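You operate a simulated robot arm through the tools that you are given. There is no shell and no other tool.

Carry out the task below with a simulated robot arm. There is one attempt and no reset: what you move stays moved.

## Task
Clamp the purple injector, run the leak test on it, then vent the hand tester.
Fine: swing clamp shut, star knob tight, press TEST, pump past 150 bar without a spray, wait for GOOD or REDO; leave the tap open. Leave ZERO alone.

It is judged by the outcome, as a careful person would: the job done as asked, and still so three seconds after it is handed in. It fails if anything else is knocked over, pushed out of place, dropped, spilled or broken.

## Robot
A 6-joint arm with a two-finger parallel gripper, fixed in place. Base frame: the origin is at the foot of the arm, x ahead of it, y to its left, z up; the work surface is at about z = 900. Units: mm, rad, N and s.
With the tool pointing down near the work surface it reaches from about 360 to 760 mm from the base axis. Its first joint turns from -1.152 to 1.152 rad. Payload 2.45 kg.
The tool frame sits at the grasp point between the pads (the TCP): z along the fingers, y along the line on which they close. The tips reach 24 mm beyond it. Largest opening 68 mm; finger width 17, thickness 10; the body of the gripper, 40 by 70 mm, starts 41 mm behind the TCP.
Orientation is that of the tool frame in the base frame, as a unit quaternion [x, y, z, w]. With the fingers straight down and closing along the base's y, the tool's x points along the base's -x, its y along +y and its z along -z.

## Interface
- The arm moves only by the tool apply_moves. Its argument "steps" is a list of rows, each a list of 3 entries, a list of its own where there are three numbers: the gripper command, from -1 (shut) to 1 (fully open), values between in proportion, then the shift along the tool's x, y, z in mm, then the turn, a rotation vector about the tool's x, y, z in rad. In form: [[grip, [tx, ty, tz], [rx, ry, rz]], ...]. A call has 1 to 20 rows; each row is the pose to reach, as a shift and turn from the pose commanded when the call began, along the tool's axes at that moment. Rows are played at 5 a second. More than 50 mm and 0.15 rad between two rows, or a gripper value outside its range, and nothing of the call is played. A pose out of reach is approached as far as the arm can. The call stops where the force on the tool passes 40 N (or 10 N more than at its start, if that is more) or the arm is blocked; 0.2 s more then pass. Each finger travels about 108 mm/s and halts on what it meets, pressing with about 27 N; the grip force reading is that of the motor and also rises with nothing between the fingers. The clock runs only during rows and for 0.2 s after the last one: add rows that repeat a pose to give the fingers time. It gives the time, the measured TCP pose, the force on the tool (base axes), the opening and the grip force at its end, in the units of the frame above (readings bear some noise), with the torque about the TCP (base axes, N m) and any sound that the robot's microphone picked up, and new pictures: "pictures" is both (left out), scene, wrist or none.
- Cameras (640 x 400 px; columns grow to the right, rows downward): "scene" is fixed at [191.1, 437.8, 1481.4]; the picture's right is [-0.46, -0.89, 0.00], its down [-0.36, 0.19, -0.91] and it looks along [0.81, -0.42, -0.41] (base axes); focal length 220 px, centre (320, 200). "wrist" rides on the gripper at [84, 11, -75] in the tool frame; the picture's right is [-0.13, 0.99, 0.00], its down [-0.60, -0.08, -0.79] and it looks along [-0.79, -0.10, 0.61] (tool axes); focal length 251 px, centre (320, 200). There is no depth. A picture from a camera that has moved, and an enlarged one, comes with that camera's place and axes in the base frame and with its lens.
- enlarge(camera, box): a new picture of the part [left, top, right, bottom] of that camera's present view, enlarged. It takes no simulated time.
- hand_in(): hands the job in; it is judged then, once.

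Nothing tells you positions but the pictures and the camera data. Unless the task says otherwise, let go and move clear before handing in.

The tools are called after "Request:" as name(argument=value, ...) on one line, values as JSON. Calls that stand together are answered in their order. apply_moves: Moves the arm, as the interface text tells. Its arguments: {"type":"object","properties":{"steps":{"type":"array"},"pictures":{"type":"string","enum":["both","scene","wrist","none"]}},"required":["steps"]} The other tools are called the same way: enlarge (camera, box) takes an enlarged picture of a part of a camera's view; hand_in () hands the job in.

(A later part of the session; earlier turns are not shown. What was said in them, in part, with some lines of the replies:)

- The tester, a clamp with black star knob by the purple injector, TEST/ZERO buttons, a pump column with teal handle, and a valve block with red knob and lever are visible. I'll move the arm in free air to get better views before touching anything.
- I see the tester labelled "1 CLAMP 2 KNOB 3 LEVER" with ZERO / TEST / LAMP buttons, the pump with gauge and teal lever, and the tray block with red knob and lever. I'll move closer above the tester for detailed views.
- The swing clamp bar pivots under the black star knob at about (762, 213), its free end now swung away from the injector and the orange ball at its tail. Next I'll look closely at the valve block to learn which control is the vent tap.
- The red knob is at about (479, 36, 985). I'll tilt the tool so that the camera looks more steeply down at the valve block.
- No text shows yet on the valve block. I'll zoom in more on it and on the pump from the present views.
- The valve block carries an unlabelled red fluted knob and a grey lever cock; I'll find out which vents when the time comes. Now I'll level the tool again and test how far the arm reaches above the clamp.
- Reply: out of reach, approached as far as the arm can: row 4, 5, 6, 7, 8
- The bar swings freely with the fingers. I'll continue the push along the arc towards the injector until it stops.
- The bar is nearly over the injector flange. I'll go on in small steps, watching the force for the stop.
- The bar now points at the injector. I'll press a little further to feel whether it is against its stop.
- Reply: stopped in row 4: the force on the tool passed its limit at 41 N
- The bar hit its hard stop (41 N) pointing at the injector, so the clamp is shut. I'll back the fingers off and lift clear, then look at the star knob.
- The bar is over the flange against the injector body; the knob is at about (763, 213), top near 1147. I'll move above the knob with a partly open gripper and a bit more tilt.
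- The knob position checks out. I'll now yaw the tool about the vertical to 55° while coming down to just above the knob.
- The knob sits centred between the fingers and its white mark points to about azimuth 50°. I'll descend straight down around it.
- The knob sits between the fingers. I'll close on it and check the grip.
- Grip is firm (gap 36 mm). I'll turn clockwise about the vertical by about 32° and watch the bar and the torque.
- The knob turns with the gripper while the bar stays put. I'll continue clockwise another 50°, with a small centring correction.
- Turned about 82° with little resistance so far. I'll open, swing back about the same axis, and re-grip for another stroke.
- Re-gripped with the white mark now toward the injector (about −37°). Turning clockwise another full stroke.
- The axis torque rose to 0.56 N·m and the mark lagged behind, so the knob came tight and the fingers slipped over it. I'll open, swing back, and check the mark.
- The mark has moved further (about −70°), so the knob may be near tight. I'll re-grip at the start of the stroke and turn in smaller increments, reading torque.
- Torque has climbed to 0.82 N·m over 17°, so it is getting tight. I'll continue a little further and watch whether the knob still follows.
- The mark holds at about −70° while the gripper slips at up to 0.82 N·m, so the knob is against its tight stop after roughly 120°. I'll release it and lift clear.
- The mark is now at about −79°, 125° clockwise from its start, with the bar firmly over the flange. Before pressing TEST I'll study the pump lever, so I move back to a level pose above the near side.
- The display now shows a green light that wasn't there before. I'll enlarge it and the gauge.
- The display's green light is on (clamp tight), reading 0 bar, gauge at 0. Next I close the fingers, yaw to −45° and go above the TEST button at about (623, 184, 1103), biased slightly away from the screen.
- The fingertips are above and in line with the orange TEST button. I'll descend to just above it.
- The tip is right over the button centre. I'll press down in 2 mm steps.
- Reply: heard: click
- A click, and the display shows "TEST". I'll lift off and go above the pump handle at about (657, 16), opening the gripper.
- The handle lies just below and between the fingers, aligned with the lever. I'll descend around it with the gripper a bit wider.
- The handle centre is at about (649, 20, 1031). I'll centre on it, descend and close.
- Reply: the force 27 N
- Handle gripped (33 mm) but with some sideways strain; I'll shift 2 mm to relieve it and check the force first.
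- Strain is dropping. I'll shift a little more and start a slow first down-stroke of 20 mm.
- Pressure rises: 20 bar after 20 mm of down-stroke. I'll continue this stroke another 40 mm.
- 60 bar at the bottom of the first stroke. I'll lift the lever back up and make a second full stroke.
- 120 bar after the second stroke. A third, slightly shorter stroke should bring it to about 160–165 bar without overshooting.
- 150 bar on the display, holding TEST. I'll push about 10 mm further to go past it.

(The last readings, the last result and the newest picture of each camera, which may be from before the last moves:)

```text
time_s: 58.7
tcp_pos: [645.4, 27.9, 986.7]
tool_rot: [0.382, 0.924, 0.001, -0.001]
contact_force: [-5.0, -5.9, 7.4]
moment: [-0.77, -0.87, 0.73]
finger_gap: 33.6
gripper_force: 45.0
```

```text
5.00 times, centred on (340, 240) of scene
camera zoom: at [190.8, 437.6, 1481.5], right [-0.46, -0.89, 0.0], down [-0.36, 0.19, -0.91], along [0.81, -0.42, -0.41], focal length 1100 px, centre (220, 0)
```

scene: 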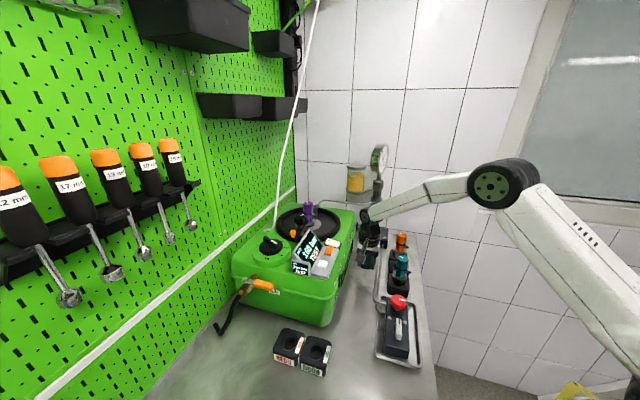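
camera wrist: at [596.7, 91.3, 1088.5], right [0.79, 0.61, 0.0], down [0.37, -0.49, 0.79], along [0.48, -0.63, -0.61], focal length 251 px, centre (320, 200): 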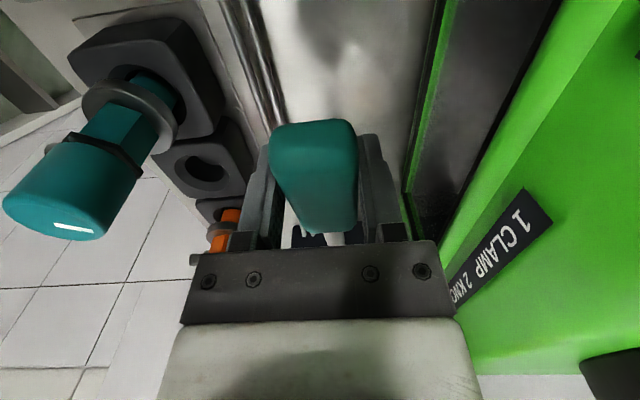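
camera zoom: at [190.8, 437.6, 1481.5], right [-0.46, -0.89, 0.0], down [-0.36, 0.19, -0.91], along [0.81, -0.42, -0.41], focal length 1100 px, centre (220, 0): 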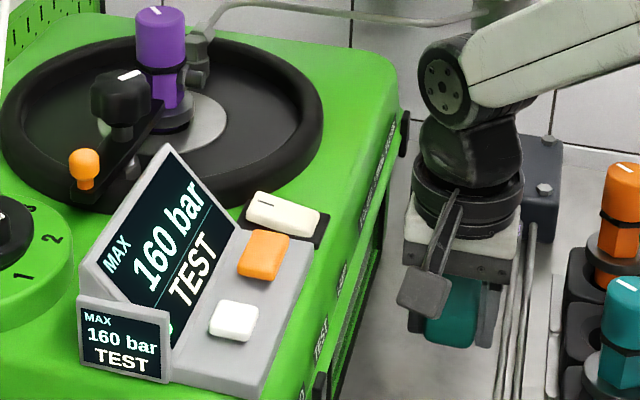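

160 bar, TEST still showing, no spray. I'll hold still for a few seconds and wait for the verdict.

Request:
apply_moves(steps=[[-1, [0, 0, 0], [0, 0, 0]], [-1, [0, 0, 0], [0, 0, 0]], [-1, [0, 0, 0], [0, 0, 0]], [-1, [0, 0, 0], [0, 0, 0]], [-1, [0, 0, 0], [0, 0, 0]], [-1, [0, 0, 0], [0, 0, 0]], [-1, [0, 0, 0], [0, 0, 0]], [-1, [0, 0, 0], [0, 0, 0]], [-1, [0, 0, 0], [0, 0, 0]], [-1, [0, 0, 0], [0, 0, 0]], [-1, [0, 0, 0], [0, 0, 0]], [-1, [0, 0, 0], [0, 0, 0]], [-1, [0, 0, 0], [0, 0, 0]], [-1, [0, 0, 0], [0, 0, 0]], [-1, [0, 0, 0], [0, 0, 0]]], pictures="scene")

Request:
enlarge(camera="scene", box=[280, 200, 400, 280])

Request:
enlarge(camera="scene", box=[365, 140, 395, 180])

```text
time_s: 61.9
tcp_pos: [644.1, 28.6, 988.2]
tool_rot: [0.382, 0.924, 0.001, -0.001]
contact_force: [-3.3, -6.0, -1.4]
moment: [0.31, 0.3, 0.1]
finger_gap: 33.8
gripper_force: 44.6
```

scene: 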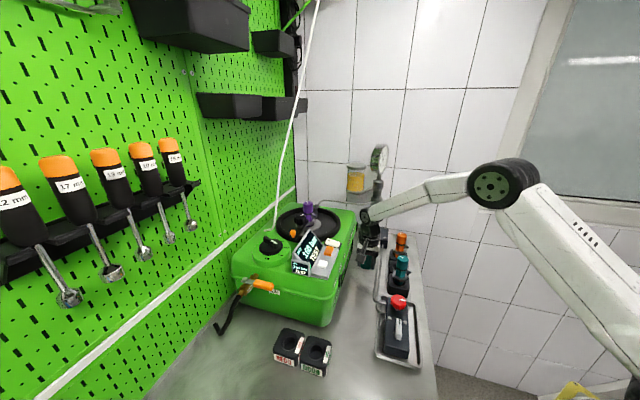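

```text
5.00 times, centred on (340, 240) of scene
camera zoom: at [191.0, 437.6, 1481.4], right [-0.46, -0.89, 0.0], down [-0.36, 0.19, -0.91], along [0.81, -0.42, -0.41], focal length 1100 px, centre (220, 0)
```

zoom: 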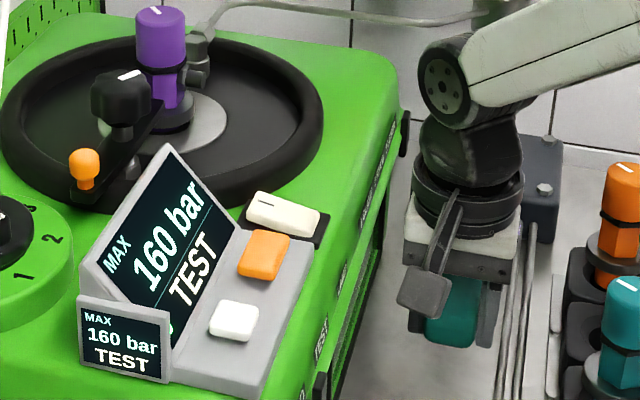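

```text
10.00 times, centred on (380, 160) of scene
camera zoom: at [191.0, 437.6, 1481.4], right [-0.46, -0.89, 0.0], down [-0.36, 0.19, -0.91], along [0.81, -0.42, -0.41], focal length 2199 px, centre (-280, 600)
```

zoom: 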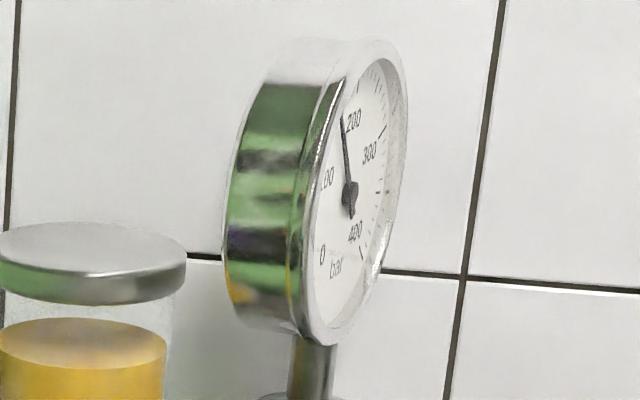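

Still 160 bar and TEST; the gauge holds. I'll keep waiting.

Request:
apply_moves(steps=[[-1, [0, 0, 0], [0, 0, 0]], [-1, [0, 0, 0], [0, 0, 0]], [-1, [0, 0, 0], [0, 0, 0]], [-1, [0, 0, 0], [0, 0, 0]], [-1, [0, 0, 0], [0, 0, 0]], [-1, [0, 0, 0], [0, 0, 0]], [-1, [0, 0, 0], [0, 0, 0]], [-1, [0, 0, 0], [0, 0, 0]], [-1, [0, 0, 0], [0, 0, 0]], [-1, [0, 0, 0], [0, 0, 0]], [-1, [0, 0, 0], [0, 0, 0]], [-1, [0, 0, 0], [0, 0, 0]], [-1, [0, 0, 0], [0, 0, 0]], [-1, [0, 0, 0], [0, 0, 0]], [-1, [0, 0, 0], [0, 0, 0]], [-1, [0, 0, 0], [0, 0, 0]], [-1, [0, 0, 0], [0, 0, 0]], [-1, [0, 0, 0], [0, 0, 0]], [-1, [0, 0, 0], [0, 0, 0]], [-1, [0, 0, 0], [0, 0, 0]]], pictures="scene")

Request:
enlarge(camera="scene", box=[280, 200, 400, 280])

Request:
enlarge(camera="scene", box=[365, 140, 395, 180])

```text
time_s: 66.1
tcp_pos: [644.9, 27.2, 988.2]
tool_rot: [0.384, 0.923, 0.002, 0.0]
contact_force: [-7.1, -4.8, 1.0]
moment: [0.03, -0.07, 0.23]
finger_gap: 33.8
gripper_force: 45.3
```

scene: 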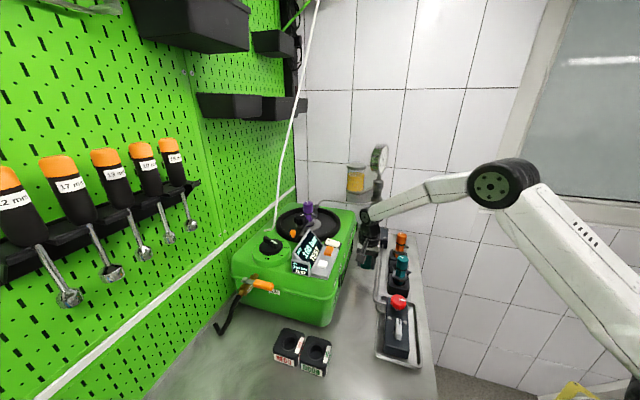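

```text
5.00 times, centred on (340, 240) of scene
camera zoom: at [190.8, 437.7, 1481.4], right [-0.46, -0.89, 0.0], down [-0.36, 0.19, -0.91], along [0.81, -0.42, -0.41], focal length 1100 px, centre (220, 0)
```

zoom: 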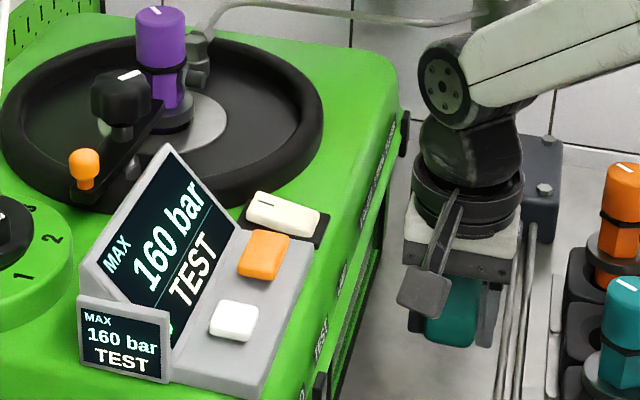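

```text
10.00 times, centred on (380, 160) of scene
camera zoom: at [190.8, 437.7, 1481.4], right [-0.46, -0.89, 0.0], down [-0.36, 0.19, -0.91], along [0.81, -0.42, -0.41], focal length 2199 px, centre (-280, 600)
```

zoom: 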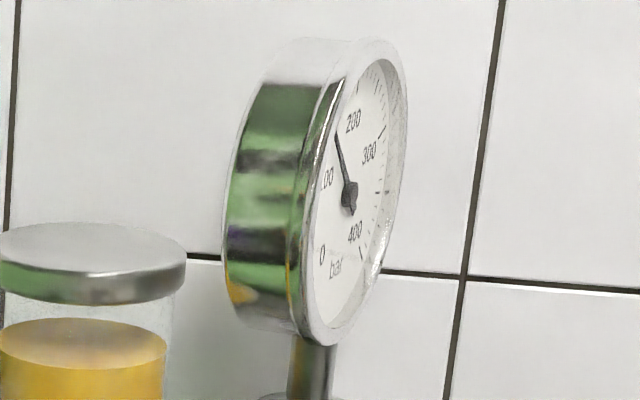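

The display holds MAX 160 bar while the gauge needle has fallen a little, so the leak test is running. I'll keep waiting.

Request:
apply_moves(steps=[[-1, [0, 0, 0], [0, 0, 0]], [-1, [0, 0, 0], [0, 0, 0]], [-1, [0, 0, 0], [0, 0, 0]], [-1, [0, 0, 0], [0, 0, 0]], [-1, [0, 0, 0], [0, 0, 0]], [-1, [0, 0, 0], [0, 0, 0]], [-1, [0, 0, 0], [0, 0, 0]], [-1, [0, 0, 0], [0, 0, 0]], [-1, [0, 0, 0], [0, 0, 0]], [-1, [0, 0, 0], [0, 0, 0]], [-1, [0, 0, 0], [0, 0, 0]], [-1, [0, 0, 0], [0, 0, 0]], [-1, [0, 0, 0], [0, 0, 0]], [-1, [0, 0, 0], [0, 0, 0]], [-1, [0, 0, 0], [0, 0, 0]], [-1, [0, 0, 0], [0, 0, 0]], [-1, [0, 0, 0], [0, 0, 0]], [-1, [0, 0, 0], [0, 0, 0]], [-1, [0, 0, 0], [0, 0, 0]], [-1, [0, 0, 0], [0, 0, 0]]], pictures="scene")

Request:
enlarge(camera="scene", box=[280, 200, 400, 280])

Request:
enlarge(camera="scene", box=[365, 140, 395, 180])

```text
time_s: 70.3
tcp_pos: [645.1, 27.3, 987.6]
tool_rot: [0.383, 0.924, 0.002, -0.001]
contact_force: [-6.5, -4.4, 0.9]
moment: [0.05, -0.02, 0.23]
finger_gap: 33.5
gripper_force: 45.0
```

scene: 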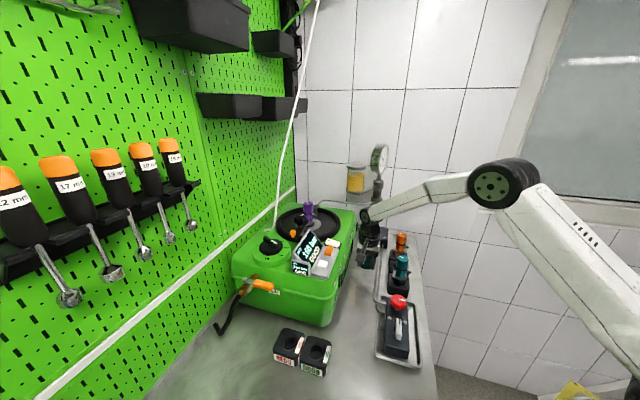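

```text
5.00 times, centred on (340, 240) of scene
camera zoom: at [190.8, 437.7, 1481.4], right [-0.46, -0.89, 0.0], down [-0.36, 0.19, -0.91], along [0.81, -0.42, -0.41], focal length 1100 px, centre (220, 0)
```

zoom: 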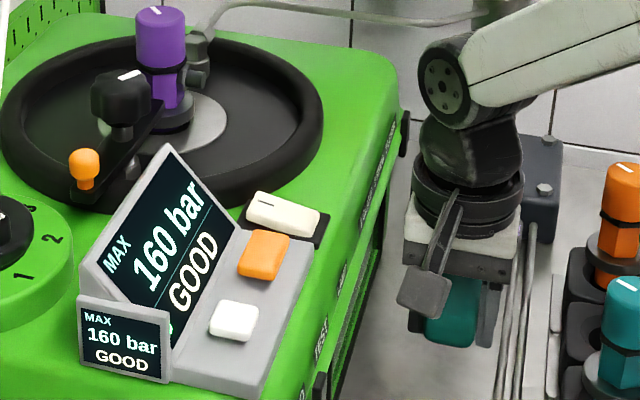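

```text
10.00 times, centred on (380, 160) of scene
camera zoom: at [190.8, 437.7, 1481.4], right [-0.46, -0.89, 0.0], down [-0.36, 0.19, -0.91], along [0.81, -0.42, -0.41], focal length 2199 px, centre (-280, 600)
```

zoom: 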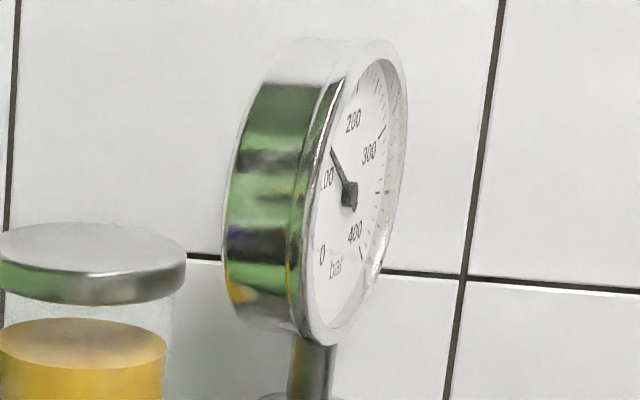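

The verdict is GOOD at 160 bar. I'll raise the lever back to its starting position, release it and lift clear before venting.

Request:
apply_moves(steps=[[-1, [-1.2, 0, -10], [0, 0, 0]], [-1, [-2.8, 0, -20], [0, 0, 0]], [-1, [-4.8, 0, -31], [0, 0, 0]], [-1, [-7, 0, -40], [0, 0, 0]], [-1, [-8.2, 0, -46], [0, 0, 0]], [-1, [-8.2, 0, -46], [0, 0, 0]], [0.6, [-8.2, 0, -46], [0, 0, 0]], [0.8, [-8.2, 0, -46], [0, 0, 0]], [0.8, [-8.2, 0, -46], [0, 0, 0]]])

Request:
enlarge(camera="wrist", box=[220, 60, 420, 260])

```text
time_s: 72.3
tcp_pos: [651.7, 21.0, 1034.3]
tool_rot: [0.383, 0.924, 0.002, -0.001]
contact_force: [0.8, 0.3, 0.4]
moment: [0.01, 0.02, 0.03]
finger_gap: 61.2
gripper_force: 0.1
camera wrist: at [599.6, 87.9, 1107.6], right [0.79, 0.61, 0.0], down [0.37, -0.49, 0.79], along [0.48, -0.63, -0.61], focal length 251 px, centre (320, 200)
```

scene: 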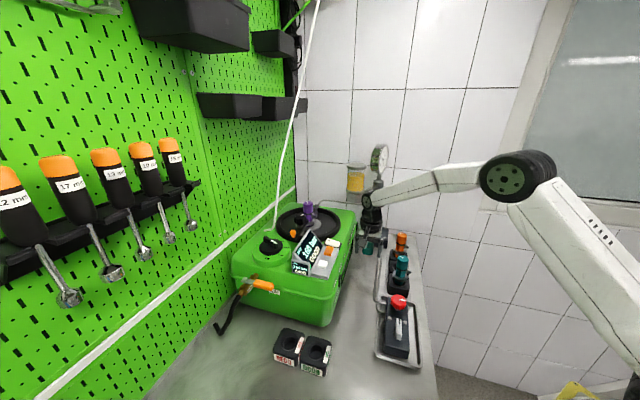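
wrist: 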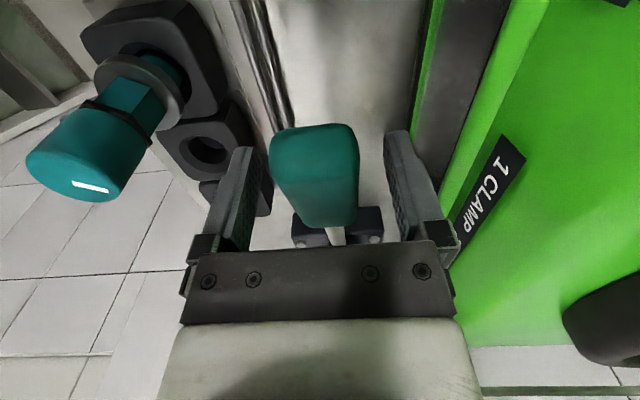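

```text
2.00 times, centred on (320, 160) of wrist
camera zoom: at [599.6, 87.9, 1107.6], right [0.79, 0.61, 0.0], down [0.37, -0.49, 0.79], along [0.48, -0.63, -0.61], focal length 503 px, centre (320, 280)
```

zoom: 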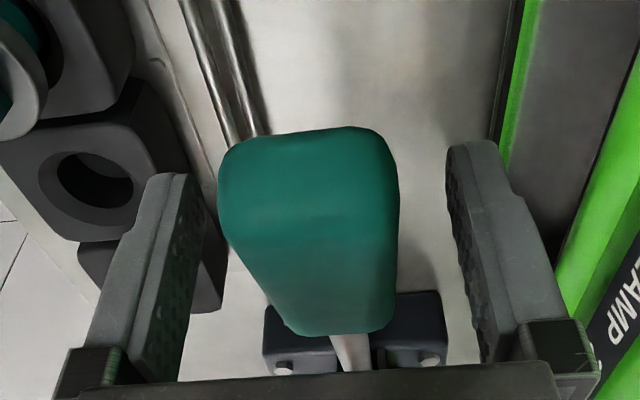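

The lever stays up and is free. I'll lift straight up and move to look closely at the valve block in the tray.

Request:
apply_moves(steps=[[0.8, [0, 0, -45], [0, 0, 0]], [0.8, [0, 0, -90], [0, 0, 0]], [0.8, [42, -11, -95], [0, 0, 0]], [0.8, [86, -23, -95], [0, 0, 0]], [0.8, [130, -35, -92], [0, 0, 0]], [0.8, [176, -47, -88], [0, 0, 0]], [0.8, [222, -59, -82], [0, 0, 0]], [0.8, [268, -72, -75], [0, 0, 0]], [0.8, [310, -83, -68], [0, 0, 0]], [0.8, [310, -83, -68], [0, 0, 0]]])

Request:
enlarge(camera="wrist", box=[200, 0, 460, 220])

Request:
enlarge(camera="scene", box=[340, 140, 430, 370])

```text
time_s: 74.5
tcp_pos: [370.3, 182.7, 1100.9]
tool_rot: [0.384, 0.923, 0.002, 0.0]
contact_force: [-0.2, 0.4, 0.2]
moment: [-0.01, 0.01, -0.01]
finger_gap: 61.2
gripper_force: 0.1
camera wrist: at [320.4, 248.5, 1175.8], right [0.79, 0.61, 0.0], down [0.37, -0.49, 0.79], along [0.48, -0.63, -0.61], focal length 251 px, centre (320, 200)
```

scene: 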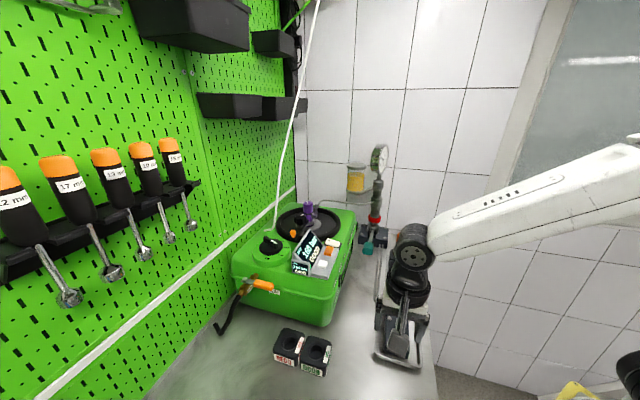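
wrist: 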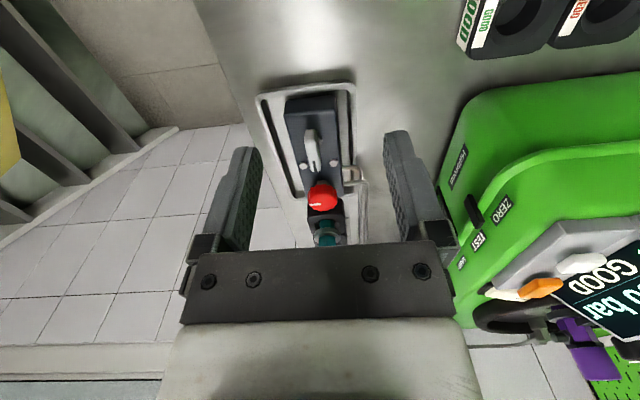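

```text
1.82 times, centred on (330, 110) of wrist
camera zoom: at [320.4, 248.5, 1175.8], right [0.79, 0.61, 0.0], down [0.37, -0.49, 0.79], along [0.48, -0.63, -0.61], focal length 457 px, centre (302, 364)
```

zoom: 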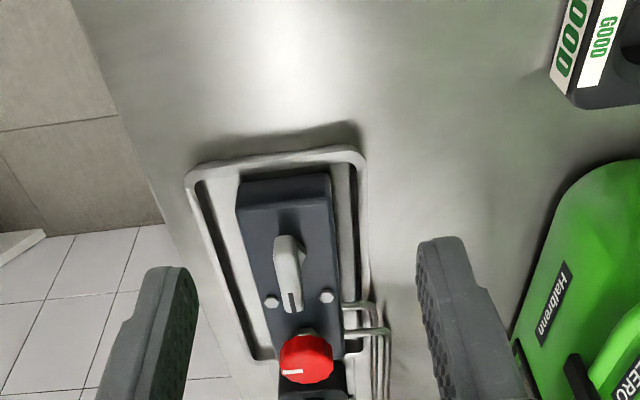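

```text
1.74 times, centred on (385, 255) of scene
camera zoom: at [191.0, 437.8, 1481.4], right [-0.46, -0.89, 0.0], down [-0.36, 0.19, -0.91], along [0.81, -0.42, -0.41], focal length 382 px, centre (207, 104)
```

zoom: 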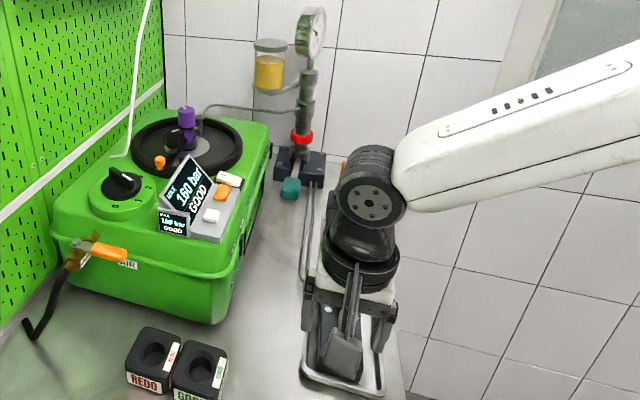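

The block carries only the grey bar handle (centre about (431, 92, 956)) and the red fluted knob; pipes enter crosswise to the bar, so the bar stands at "closed" for a cock, and it is the only tap-like handle. I'll move above it for a close look.

Request:
apply_moves(steps=[[0.4, [-36, -7, 10], [0, 0, 0]], [0.2, [-72, -14, 25], [0, 0, 0]], [0.2, [-107.4, -21.6, 50], [0, 0, 0]], [0.2, [-107.4, -21.6, 60], [0, 0, 0]], [0.2, [-107.4, -21.6, 60], [0, 0, 0]]])

Request:
enlarge(camera="wrist", box=[220, 40, 420, 240])

Request:
enlarge(camera="scene", box=[370, 280, 430, 350])

Request:
enlarge(camera="scene", box=[365, 140, 395, 180])

```text
time_s: 75.7
tcp_pos: [432.5, 90.2, 1042.5]
tool_rot: [0.383, 0.924, 0.002, -0.001]
contact_force: [-0.4, 0.3, 0.2]
moment: [0.01, 0.01, -0.03]
finger_gap: 40.9
gripper_force: 0.0
camera wrist: at [381.6, 157.4, 1115.0], right [0.79, 0.61, 0.0], down [0.37, -0.49, 0.79], along [0.48, -0.63, -0.61], focal length 251 px, centre (320, 200)
```

scene: 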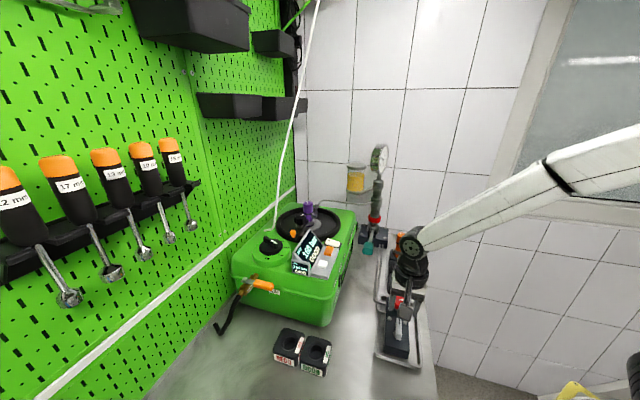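
wrist: 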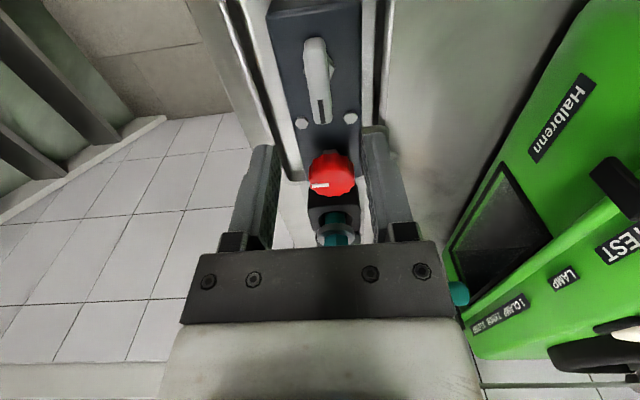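

```text
2.00 times, centred on (320, 140) of wrist
camera zoom: at [381.6, 157.4, 1115.0], right [0.79, 0.61, 0.0], down [0.37, -0.49, 0.79], along [0.48, -0.63, -0.61], focal length 503 px, centre (320, 320)
```

zoom: 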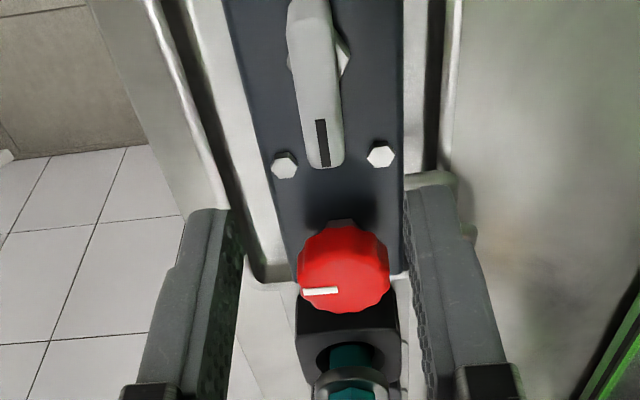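

```text
5.71 times, centred on (400, 315) of scene
camera zoom: at [191.1, 437.8, 1481.4], right [-0.46, -0.89, 0.0], down [-0.36, 0.19, -0.91], along [0.81, -0.42, -0.41], focal length 1257 px, centre (-137, -457)
```

zoom: 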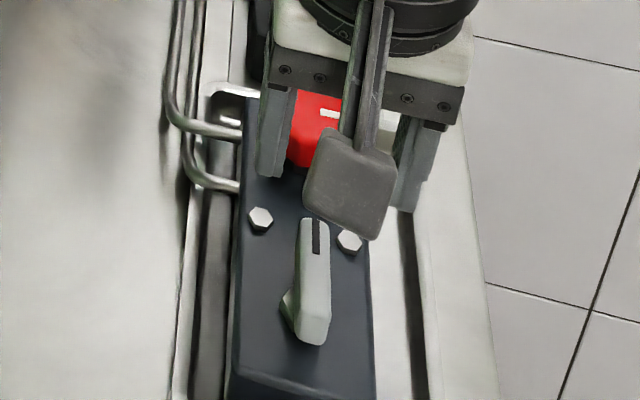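

```text
10.00 times, centred on (380, 160) of scene
camera zoom: at [191.1, 437.8, 1481.4], right [-0.46, -0.89, 0.0], down [-0.36, 0.19, -0.91], along [0.81, -0.42, -0.41], focal length 2199 px, centre (-280, 600)
```

zoom: 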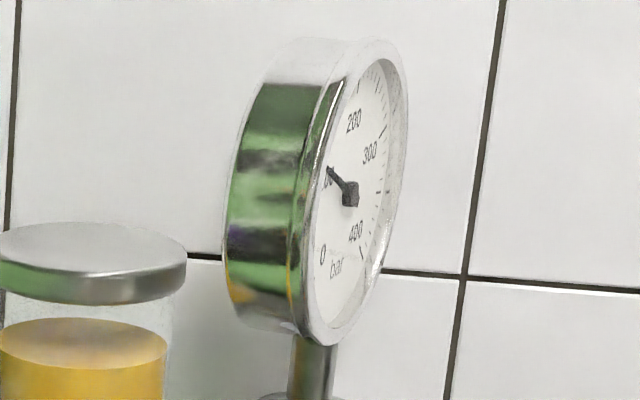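

The bar handle is lined up between the fingers; gauge still shows about 110 bar. I'll descend around the bar and close on it.

Request:
apply_moves(steps=[[0.2, [1, 0, 30], [0, 0, 0]], [0.2, [2, 0, 60], [0, 0, 0]], [0.2, [2, 0, 74], [0, 0, 0]], [0.2, [2, 0, 74], [0, 0, 0]]])

Request:
enlarge(camera="scene", box=[370, 280, 430, 350])

Request:
enlarge(camera="wrist", box=[220, 60, 420, 260])

```text
time_s: 76.7
tcp_pos: [429.9, 92.0, 968.6]
tool_rot: [0.384, 0.923, 0.001, -0.001]
contact_force: [-0.1, -0.7, 0.4]
moment: [-0.01, -0.02, -0.01]
finger_gap: 40.5
gripper_force: 0.1
camera wrist: at [380.1, 159.2, 1041.4], right [0.79, 0.61, 0.0], down [0.37, -0.49, 0.79], along [0.48, -0.63, -0.61], focal length 251 px, centre (320, 200)
```

scene: 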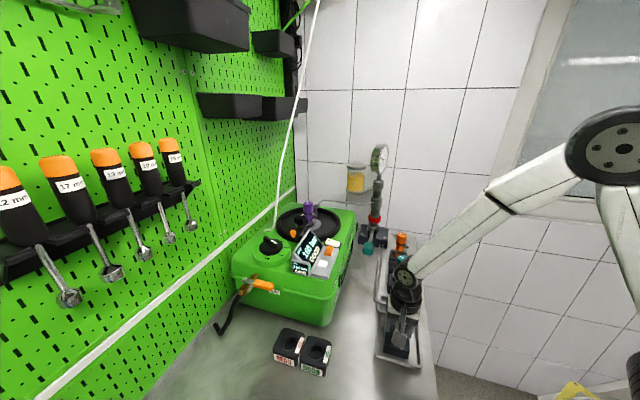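
wrist: 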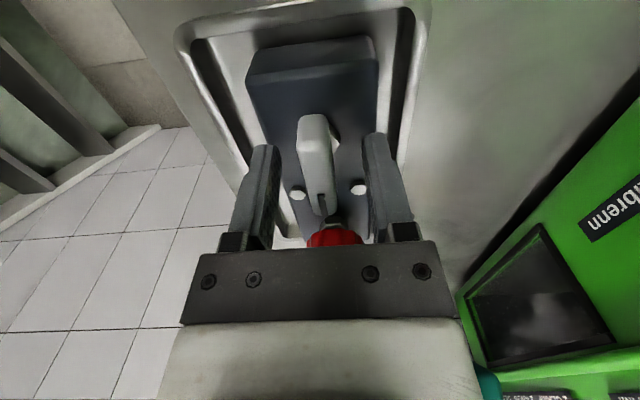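

```text
5.71 times, centred on (400, 315) of scene
camera zoom: at [191.1, 437.8, 1481.4], right [-0.46, -0.89, 0.0], down [-0.36, 0.19, -0.91], along [0.81, -0.42, -0.41], focal length 1257 px, centre (-137, -457)
```

zoom: 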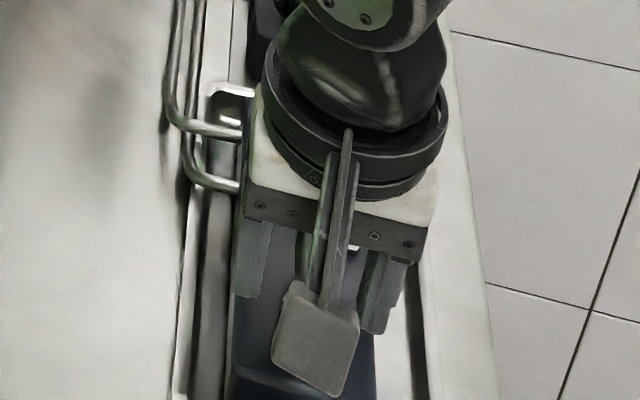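

```text
2.00 times, centred on (320, 160) of wrist
camera zoom: at [380.1, 159.2, 1041.4], right [0.79, 0.61, 0.0], down [0.37, -0.49, 0.79], along [0.48, -0.63, -0.61], focal length 503 px, centre (320, 280)
```

zoom: 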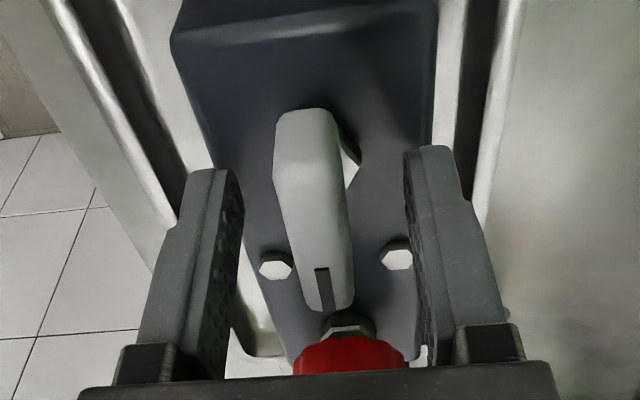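

The bar is centred between the fingers. I'll close on it.

Request:
apply_moves(steps=[[-1, [0, 0, 0], [0, 0, 0]], [-1, [0, 0, 0], [0, 0, 0]], [-1, [0, 0, 0], [0, 0, 0]]], pictures="wrist")

Request:
enlarge(camera="wrist", box=[220, 60, 420, 260])

```text
time_s: 77.5
tcp_pos: [430.2, 92.7, 968.1]
tool_rot: [0.384, 0.924, 0.002, -0.001]
contact_force: [0.2, -1.0, -3.3]
moment: [-0.38, -0.04, 0.04]
finger_gap: 13.3
gripper_force: 32.7
camera wrist: at [380.1, 159.1, 1041.5], right [0.79, 0.61, 0.0], down [0.37, -0.49, 0.79], along [0.48, -0.63, -0.61], focal length 251 px, centre (320, 200)
```

wrist: 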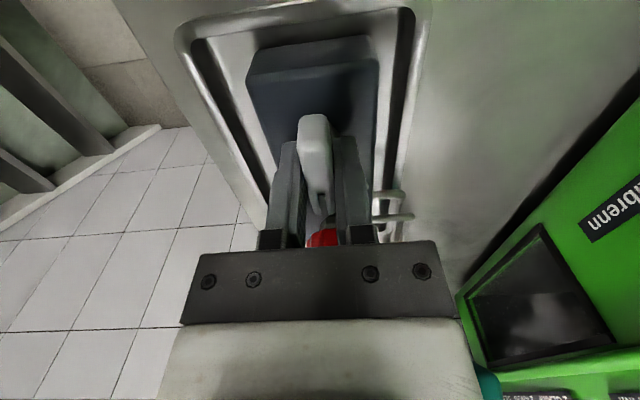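

```text
2.00 times, centred on (320, 160) of wrist
camera zoom: at [380.1, 159.1, 1041.5], right [0.79, 0.61, 0.0], down [0.37, -0.49, 0.79], along [0.48, -0.63, -0.61], focal length 503 px, centre (320, 280)
```

zoom: 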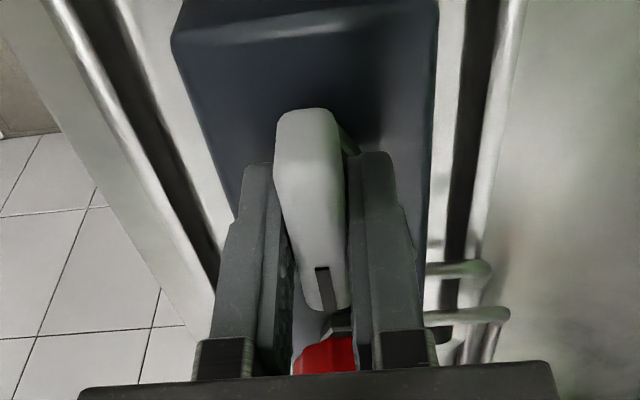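

Grip on the bar is good (13 mm). I'll try a small counter-clockwise turn of about 15° and read the torque.

Request:
apply_moves(steps=[[-1, [0, 0, 0], [0, 0, -0.07]], [-1, [0, 0, 0], [0, 0, -0.14]], [-1, [0, 0, 0], [0, 0, -0.21]], [-1, [0, 0, 0], [0, 0, -0.26]], [-1, [0, 0, 0], [0, 0, -0.26]]])

Request:
enlarge(camera="wrist", box=[220, 60, 420, 260])

Request:
enlarge(camera="scene", box=[365, 140, 395, 180])

```text
time_s: 78.7
tcp_pos: [429.7, 93.2, 969.2]
tool_rot: [0.26, 0.966, 0.002, -0.002]
contact_force: [-2.3, 4.9, -18.7]
moment: [-0.57, -0.52, 0.0]
finger_gap: 13.1
gripper_force: 33.4
camera wrist: at [364.8, 143.7, 1041.5], right [0.61, 0.79, 0.0], down [0.48, -0.37, 0.79], along [0.63, -0.48, -0.61], focal length 251 px, centre (320, 200)
```

scene: 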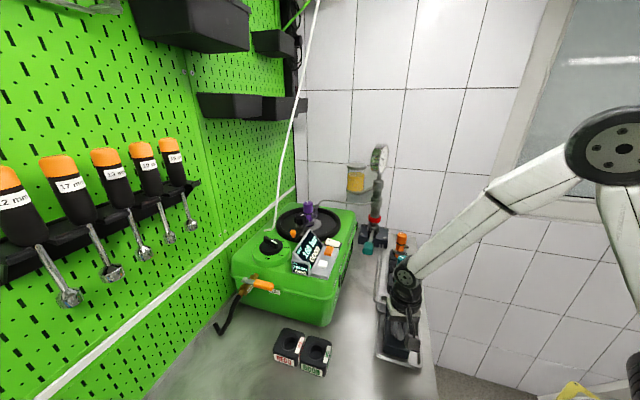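
wrist: 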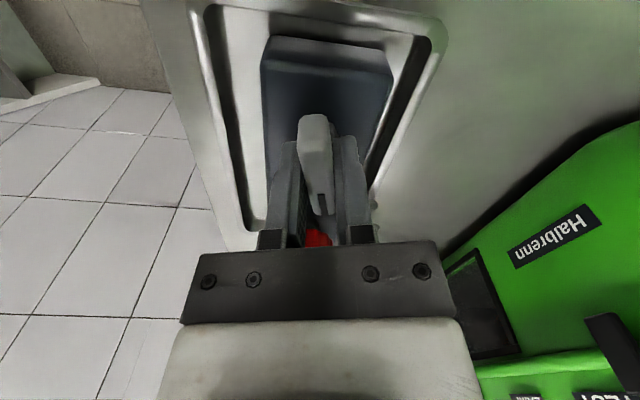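

```text
2.00 times, centred on (320, 160) of wrist
camera zoom: at [364.8, 143.7, 1041.5], right [0.61, 0.79, 0.0], down [0.48, -0.37, 0.79], along [0.63, -0.48, -0.61], focal length 503 px, centre (320, 280)
```

zoom: 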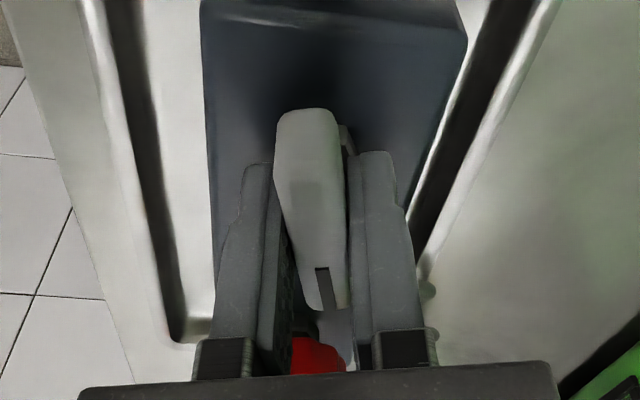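

```text
10.00 times, centred on (380, 160) of scene
camera zoom: at [191.3, 438.0, 1481.3], right [-0.46, -0.89, 0.0], down [-0.36, 0.19, -0.91], along [0.81, -0.42, -0.41], focal length 2199 px, centre (-280, 600)
```

zoom: 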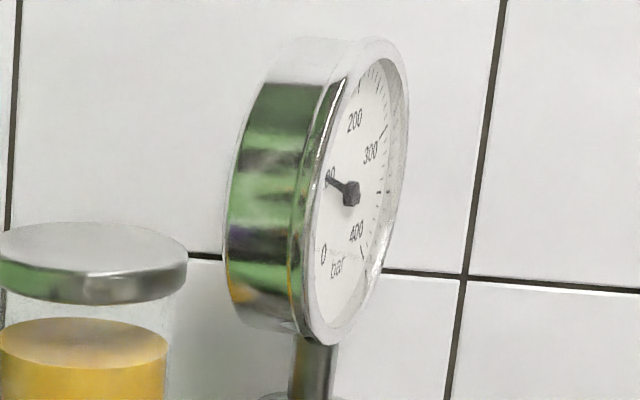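

The bar turns with the gripper at almost no torque. I'll continue counter-clockwise to about 45°, easing down 1 mm to relieve the vertical pull, and check the gauge.

Request:
apply_moves(steps=[[-1, [0, 0, 1], [0, 0, -0.1]], [-1, [0, 0, 1], [0, 0, -0.2]], [-1, [0, 0, 1], [0, 0, -0.3]], [-1, [0, 0, 1], [0, 0, -0.4]], [-1, [0, 0, 1], [0, 0, -0.52]], [-1, [0, 0, 1], [0, 0, -0.52]]])

Request:
enlarge(camera="wrist", box=[220, 60, 420, 260])

Request:
enlarge(camera="scene", box=[365, 140, 395, 180])

```text
time_s: 80.1
tcp_pos: [430.2, 94.2, 968.7]
tool_rot: [0.002, 1.0, 0.002, 0.0]
contact_force: [-15.7, 9.7, 17.7]
moment: [-0.32, 0.74, 0.0]
finger_gap: 13.0
gripper_force: 32.9
camera wrist: at [348.0, 103.8, 1041.2], right [0.13, 0.99, 0.0], down [0.6, -0.08, 0.79], along [0.79, -0.1, -0.61], focal length 251 px, centre (320, 200)
```

scene: 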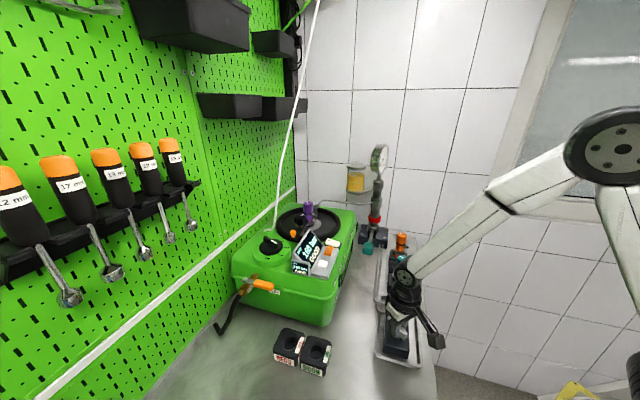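
wrist: 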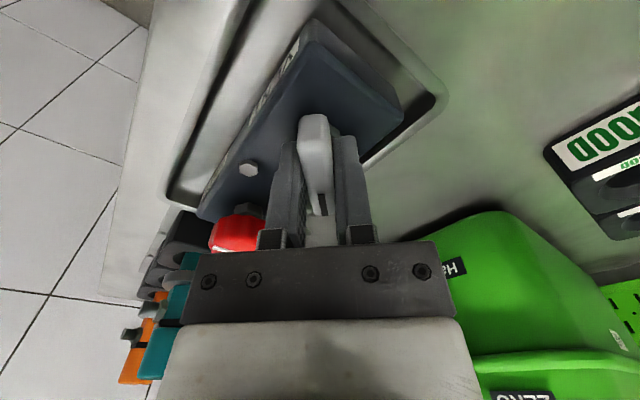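

```text
2.00 times, centred on (320, 160) of wrist
camera zoom: at [348.0, 103.8, 1041.2], right [0.13, 0.99, 0.0], down [0.6, -0.08, 0.79], along [0.79, -0.1, -0.61], focal length 503 px, centre (320, 280)
```

zoom: 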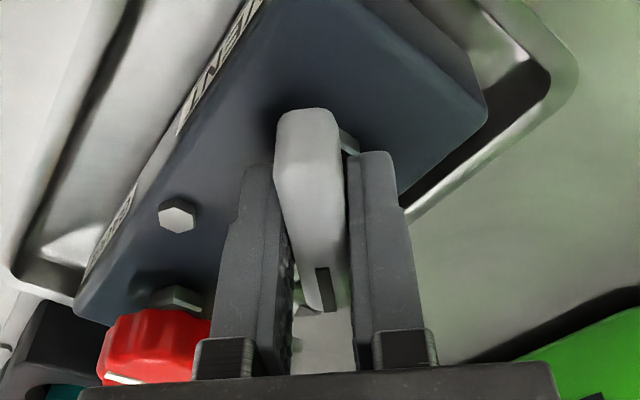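

```text
10.00 times, centred on (380, 160) of scene
camera zoom: at [190.4, 438.0, 1481.4], right [-0.46, -0.89, 0.0], down [-0.36, 0.19, -0.91], along [0.81, -0.42, -0.41], focal length 2199 px, centre (-280, 600)
```

zoom: 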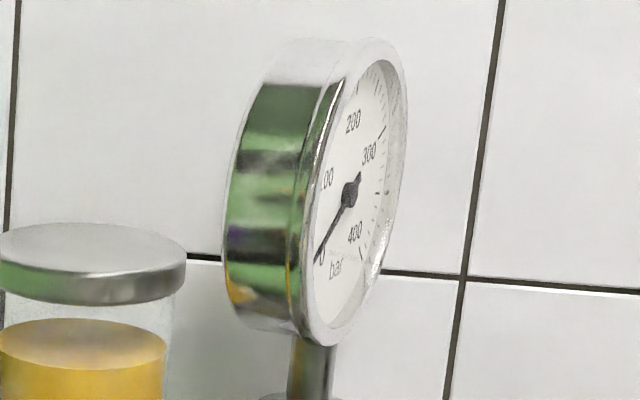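

The gauge has dropped to zero, and a label on the block's far side, "VENT", is next to this handle. I'll enlarge to read both labels.

Request:
enlarge(camera="wrist", box=[230, 20, 330, 220])

Request:
enlarge(camera="wrist", box=[240, 40, 320, 110])

```text
2.00 times, centred on (280, 120) of wrist
camera zoom: at [348.0, 103.8, 1041.2], right [0.13, 0.99, 0.0], down [0.6, -0.08, 0.79], along [0.79, -0.1, -0.61], focal length 503 px, centre (400, 360)
```

zoom: 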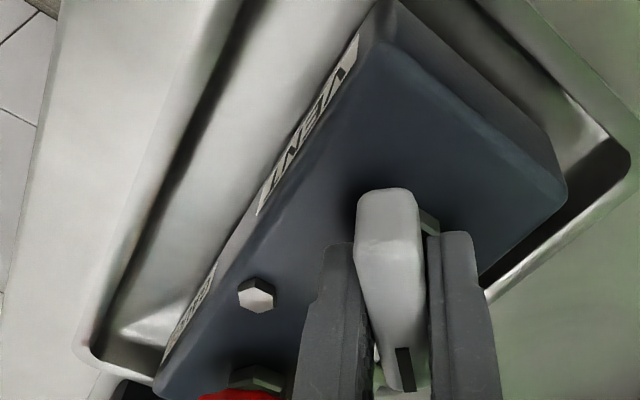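

```text
5.71 times, centred on (280, 75) of wrist
camera zoom: at [348.0, 103.8, 1041.2], right [0.13, 0.99, 0.0], down [0.6, -0.08, 0.79], along [0.79, -0.1, -0.61], focal length 1437 px, centre (549, 914)
```

zoom: 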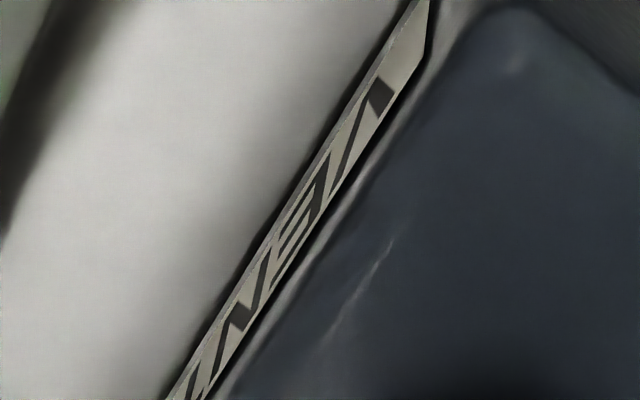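

Confirmed: this handle is the VENT tap and the pressure is released. I'll turn it the rest of the way to a full quarter turn open, easing the side strain.

Request:
apply_moves(steps=[[-1, [1, 0.8, -0.7], [0, 0, -0.1]], [-1, [1, 0.8, -0.7], [0, 0, -0.2]], [-1, [1, 0.8, -0.7], [0, 0, -0.32]], [-1, [1, 0.8, -0.7], [0, 0, -0.44]], [-1, [1, 0.8, -0.7], [0, 0, -0.56]], [-1, [1, 0.8, -0.7], [0, 0, -0.68]], [-1, [1, 0.8, -0.7], [0, 0, -0.78]], [-1, [1, 0.8, -0.7], [0, 0, -0.78]]])

Request:
enlarge(camera="wrist", box=[220, 60, 420, 260])

Request:
enlarge(camera="scene", box=[365, 140, 395, 180])

Request:
enlarge(camera="scene", box=[280, 200, 400, 280])

```text
time_s: 81.9
tcp_pos: [430.0, 94.9, 968.1]
tool_rot: [-0.378, 0.926, 0.002, 0.0]
contact_force: [2.4, 8.6, -19.3]
moment: [-0.26, -0.25, 0.0]
finger_gap: 13.1
gripper_force: 33.5
camera wrist: at [364.1, 42.1, 1040.9], right [-0.6, 0.8, 0.0], down [0.49, 0.36, 0.79], along [0.63, 0.48, -0.61], focal length 251 px, centre (320, 200)
```

scene: 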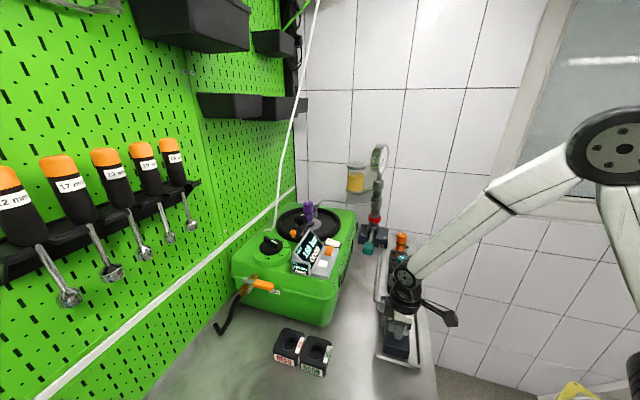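
wrist: 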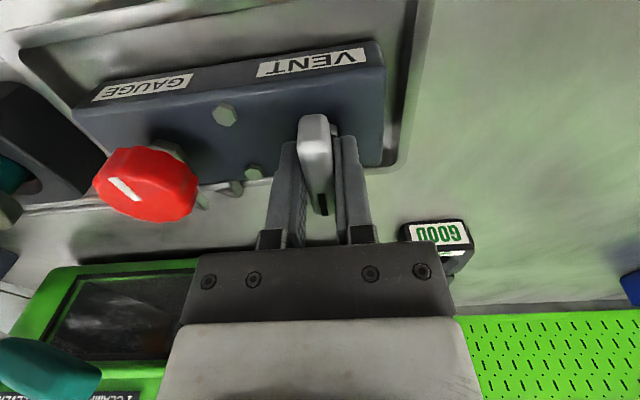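

```text
2.00 times, centred on (320, 160) of wrist
camera zoom: at [364.1, 42.1, 1040.9], right [-0.6, 0.8, 0.0], down [0.49, 0.36, 0.79], along [0.63, 0.48, -0.61], focal length 503 px, centre (320, 280)
```

zoom: 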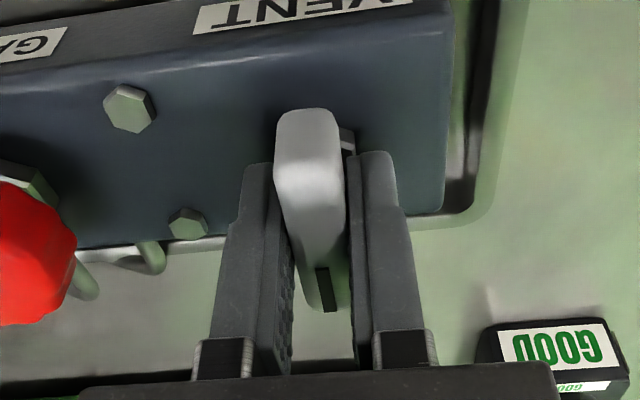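

```text
10.00 times, centred on (380, 160) of scene
camera zoom: at [191.4, 438.2, 1481.2], right [-0.46, -0.89, 0.0], down [-0.37, 0.19, -0.91], along [0.81, -0.42, -0.41], focal length 2199 px, centre (-280, 600)
```

zoom: 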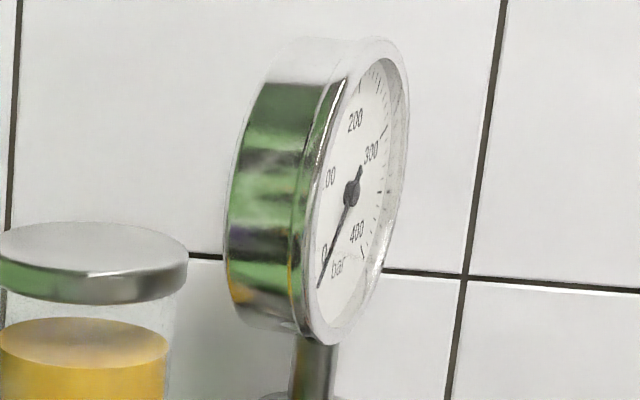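

```text
5.00 times, centred on (340, 240) of scene
camera zoom: at [191.4, 438.2, 1481.2], right [-0.46, -0.89, 0.0], down [-0.37, 0.19, -0.91], along [0.81, -0.42, -0.41], focal length 1100 px, centre (220, 0)
```

zoom: 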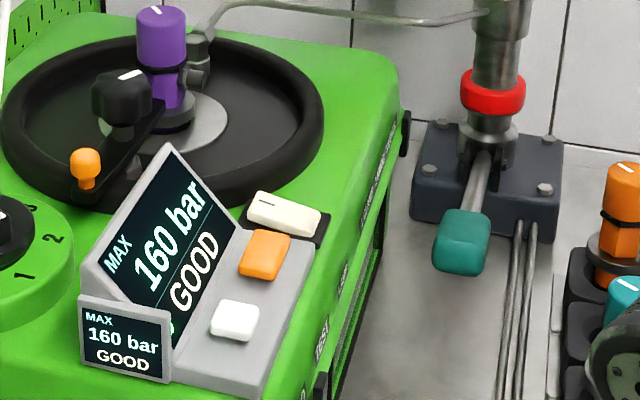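

The tap is a full quarter turn open (the red knob is the GAUGE valve, untouched), the gauge reads zero and the display shows GOOD. I'll release the handle and lift clear.

Request:
apply_moves(steps=[[0.2, [0, 0, 0], [0, 0, 0]], [0.2, [0, 0, 0], [0, 0, 0]], [0.2, [0, 0, -35], [0, 0, 0]], [0.2, [0, 0, -80], [0, 0, 0]], [0.2, [0, 0, -125], [0, 0, 0]], [0.2, [0, 0, -170], [0, 0, 0]], [0.2, [0, 0, -200], [0, 0, 0]], [0.2, [0, 0, -200], [0, 0, 0]]])

Request:
enlarge(camera="wrist", box=[180, 40, 460, 240])

Request:
enlarge(camera="scene", box=[370, 280, 430, 350])

Request:
enlarge(camera="scene", box=[365, 140, 395, 180])

Request:
enlarge(camera="scene", box=[200, 190, 340, 380])

```text
time_s: 83.7
tcp_pos: [429.8, 93.5, 1168.1]
tool_rot: [-0.378, 0.926, 0.002, 0.002]
contact_force: [0.4, -0.3, 0.2]
moment: [-0.01, -0.03, 0.01]
finger_gap: 40.8
gripper_force: 0.0
camera wrist: at [363.6, 41.6, 1241.8], right [-0.6, 0.8, 0.0], down [0.49, 0.36, 0.79], along [0.63, 0.48, -0.61], focal length 251 px, centre (320, 200)
```

scene: 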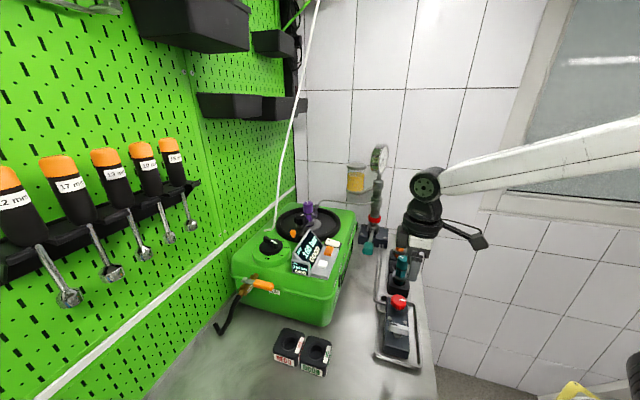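
wrist: 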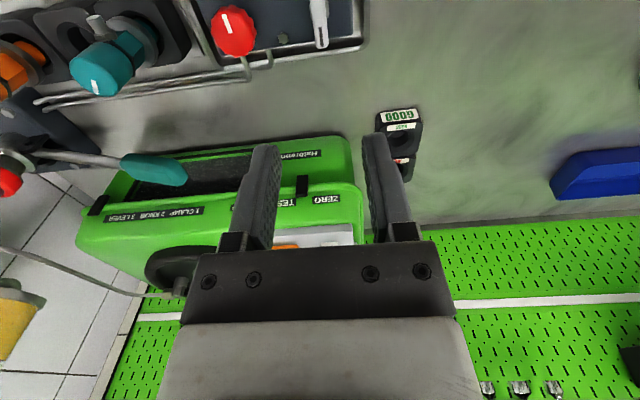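

```text
2.00 times, centred on (320, 140) of wrist
camera zoom: at [363.6, 41.6, 1241.8], right [-0.6, 0.8, 0.0], down [0.49, 0.36, 0.79], along [0.63, 0.48, -0.61], focal length 503 px, centre (320, 320)
```

zoom: 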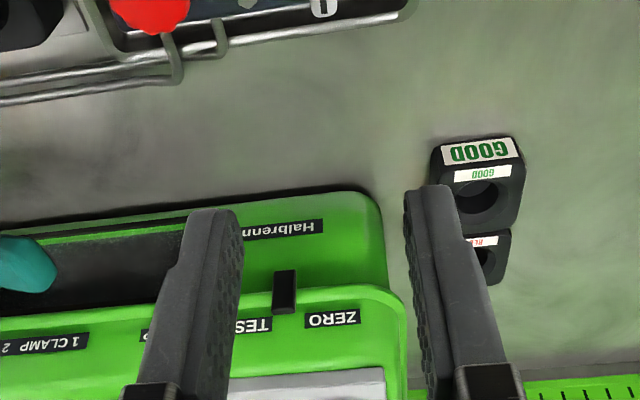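

```text
5.71 times, centred on (400, 315) of scene
camera zoom: at [191.1, 437.8, 1481.4], right [-0.46, -0.89, 0.0], down [-0.36, 0.19, -0.91], along [0.81, -0.42, -0.41], focal length 1257 px, centre (-137, -457)
```

zoom: 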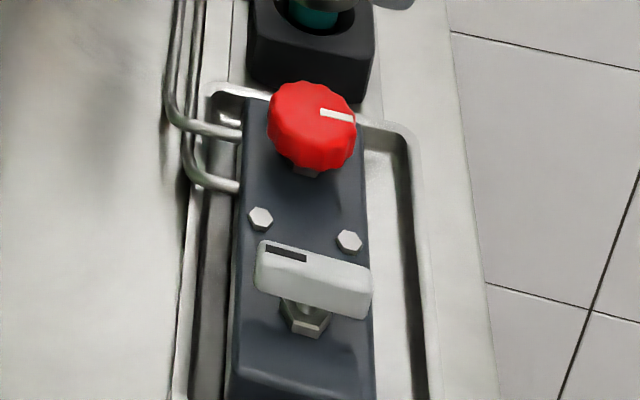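

```text
10.00 times, centred on (380, 160) of scene
camera zoom: at [191.1, 437.8, 1481.4], right [-0.46, -0.89, 0.0], down [-0.36, 0.19, -0.91], along [0.81, -0.42, -0.41], focal length 2199 px, centre (-280, 600)
```

zoom: 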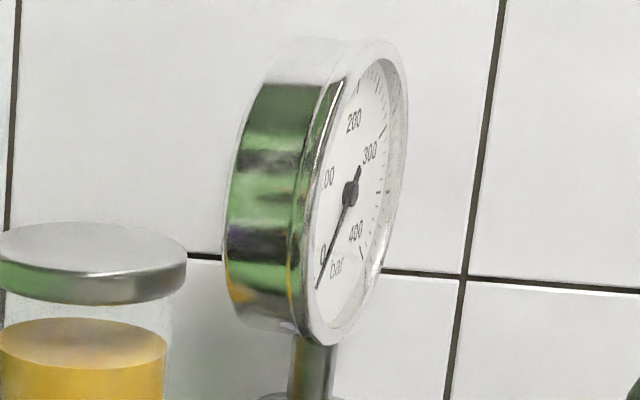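

```text
2.11 times, centred on (270, 285) of scene
camera zoom: at [191.1, 437.8, 1481.4], right [-0.46, -0.89, 0.0], down [-0.36, 0.19, -0.91], along [0.81, -0.42, -0.41], focal length 463 px, centre (425, 21)
```

zoom: 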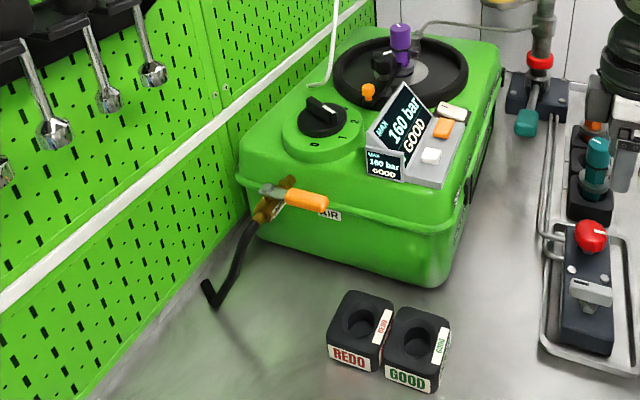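

The tap stays open, the gauge reads zero, the display shows 160 bar / GOOD, the clamp and knob are tight, everything else is in place, and the arm is clear. I'm handing in the job.

Request:
hand_in()

```text
The job is handed in.
```

The purple injector passed its leak test: the display shows GOOD at 160 bar, and I saw and heard no sign of spray. The hand tester is vented, and the job has been handed in.

- **Clamp:** the swing clamp is against its stop over the injector flange. The star knob went about 125° clockwise until it would turn no further, and a green light then came on at the display.
- **Test:** I pressed TEST and pumped three strokes, going past 150 to 160 bar. The verdict came up about 12 seconds later.
- **Vent:** the tap on the block beside the pump is labelled VENT. It is a full quarter turn open, and the gauge reads zero.

I left ZERO, the red GAUGE knob and the other controls alone. The pump lever is back up where it started, and the arm is clear.
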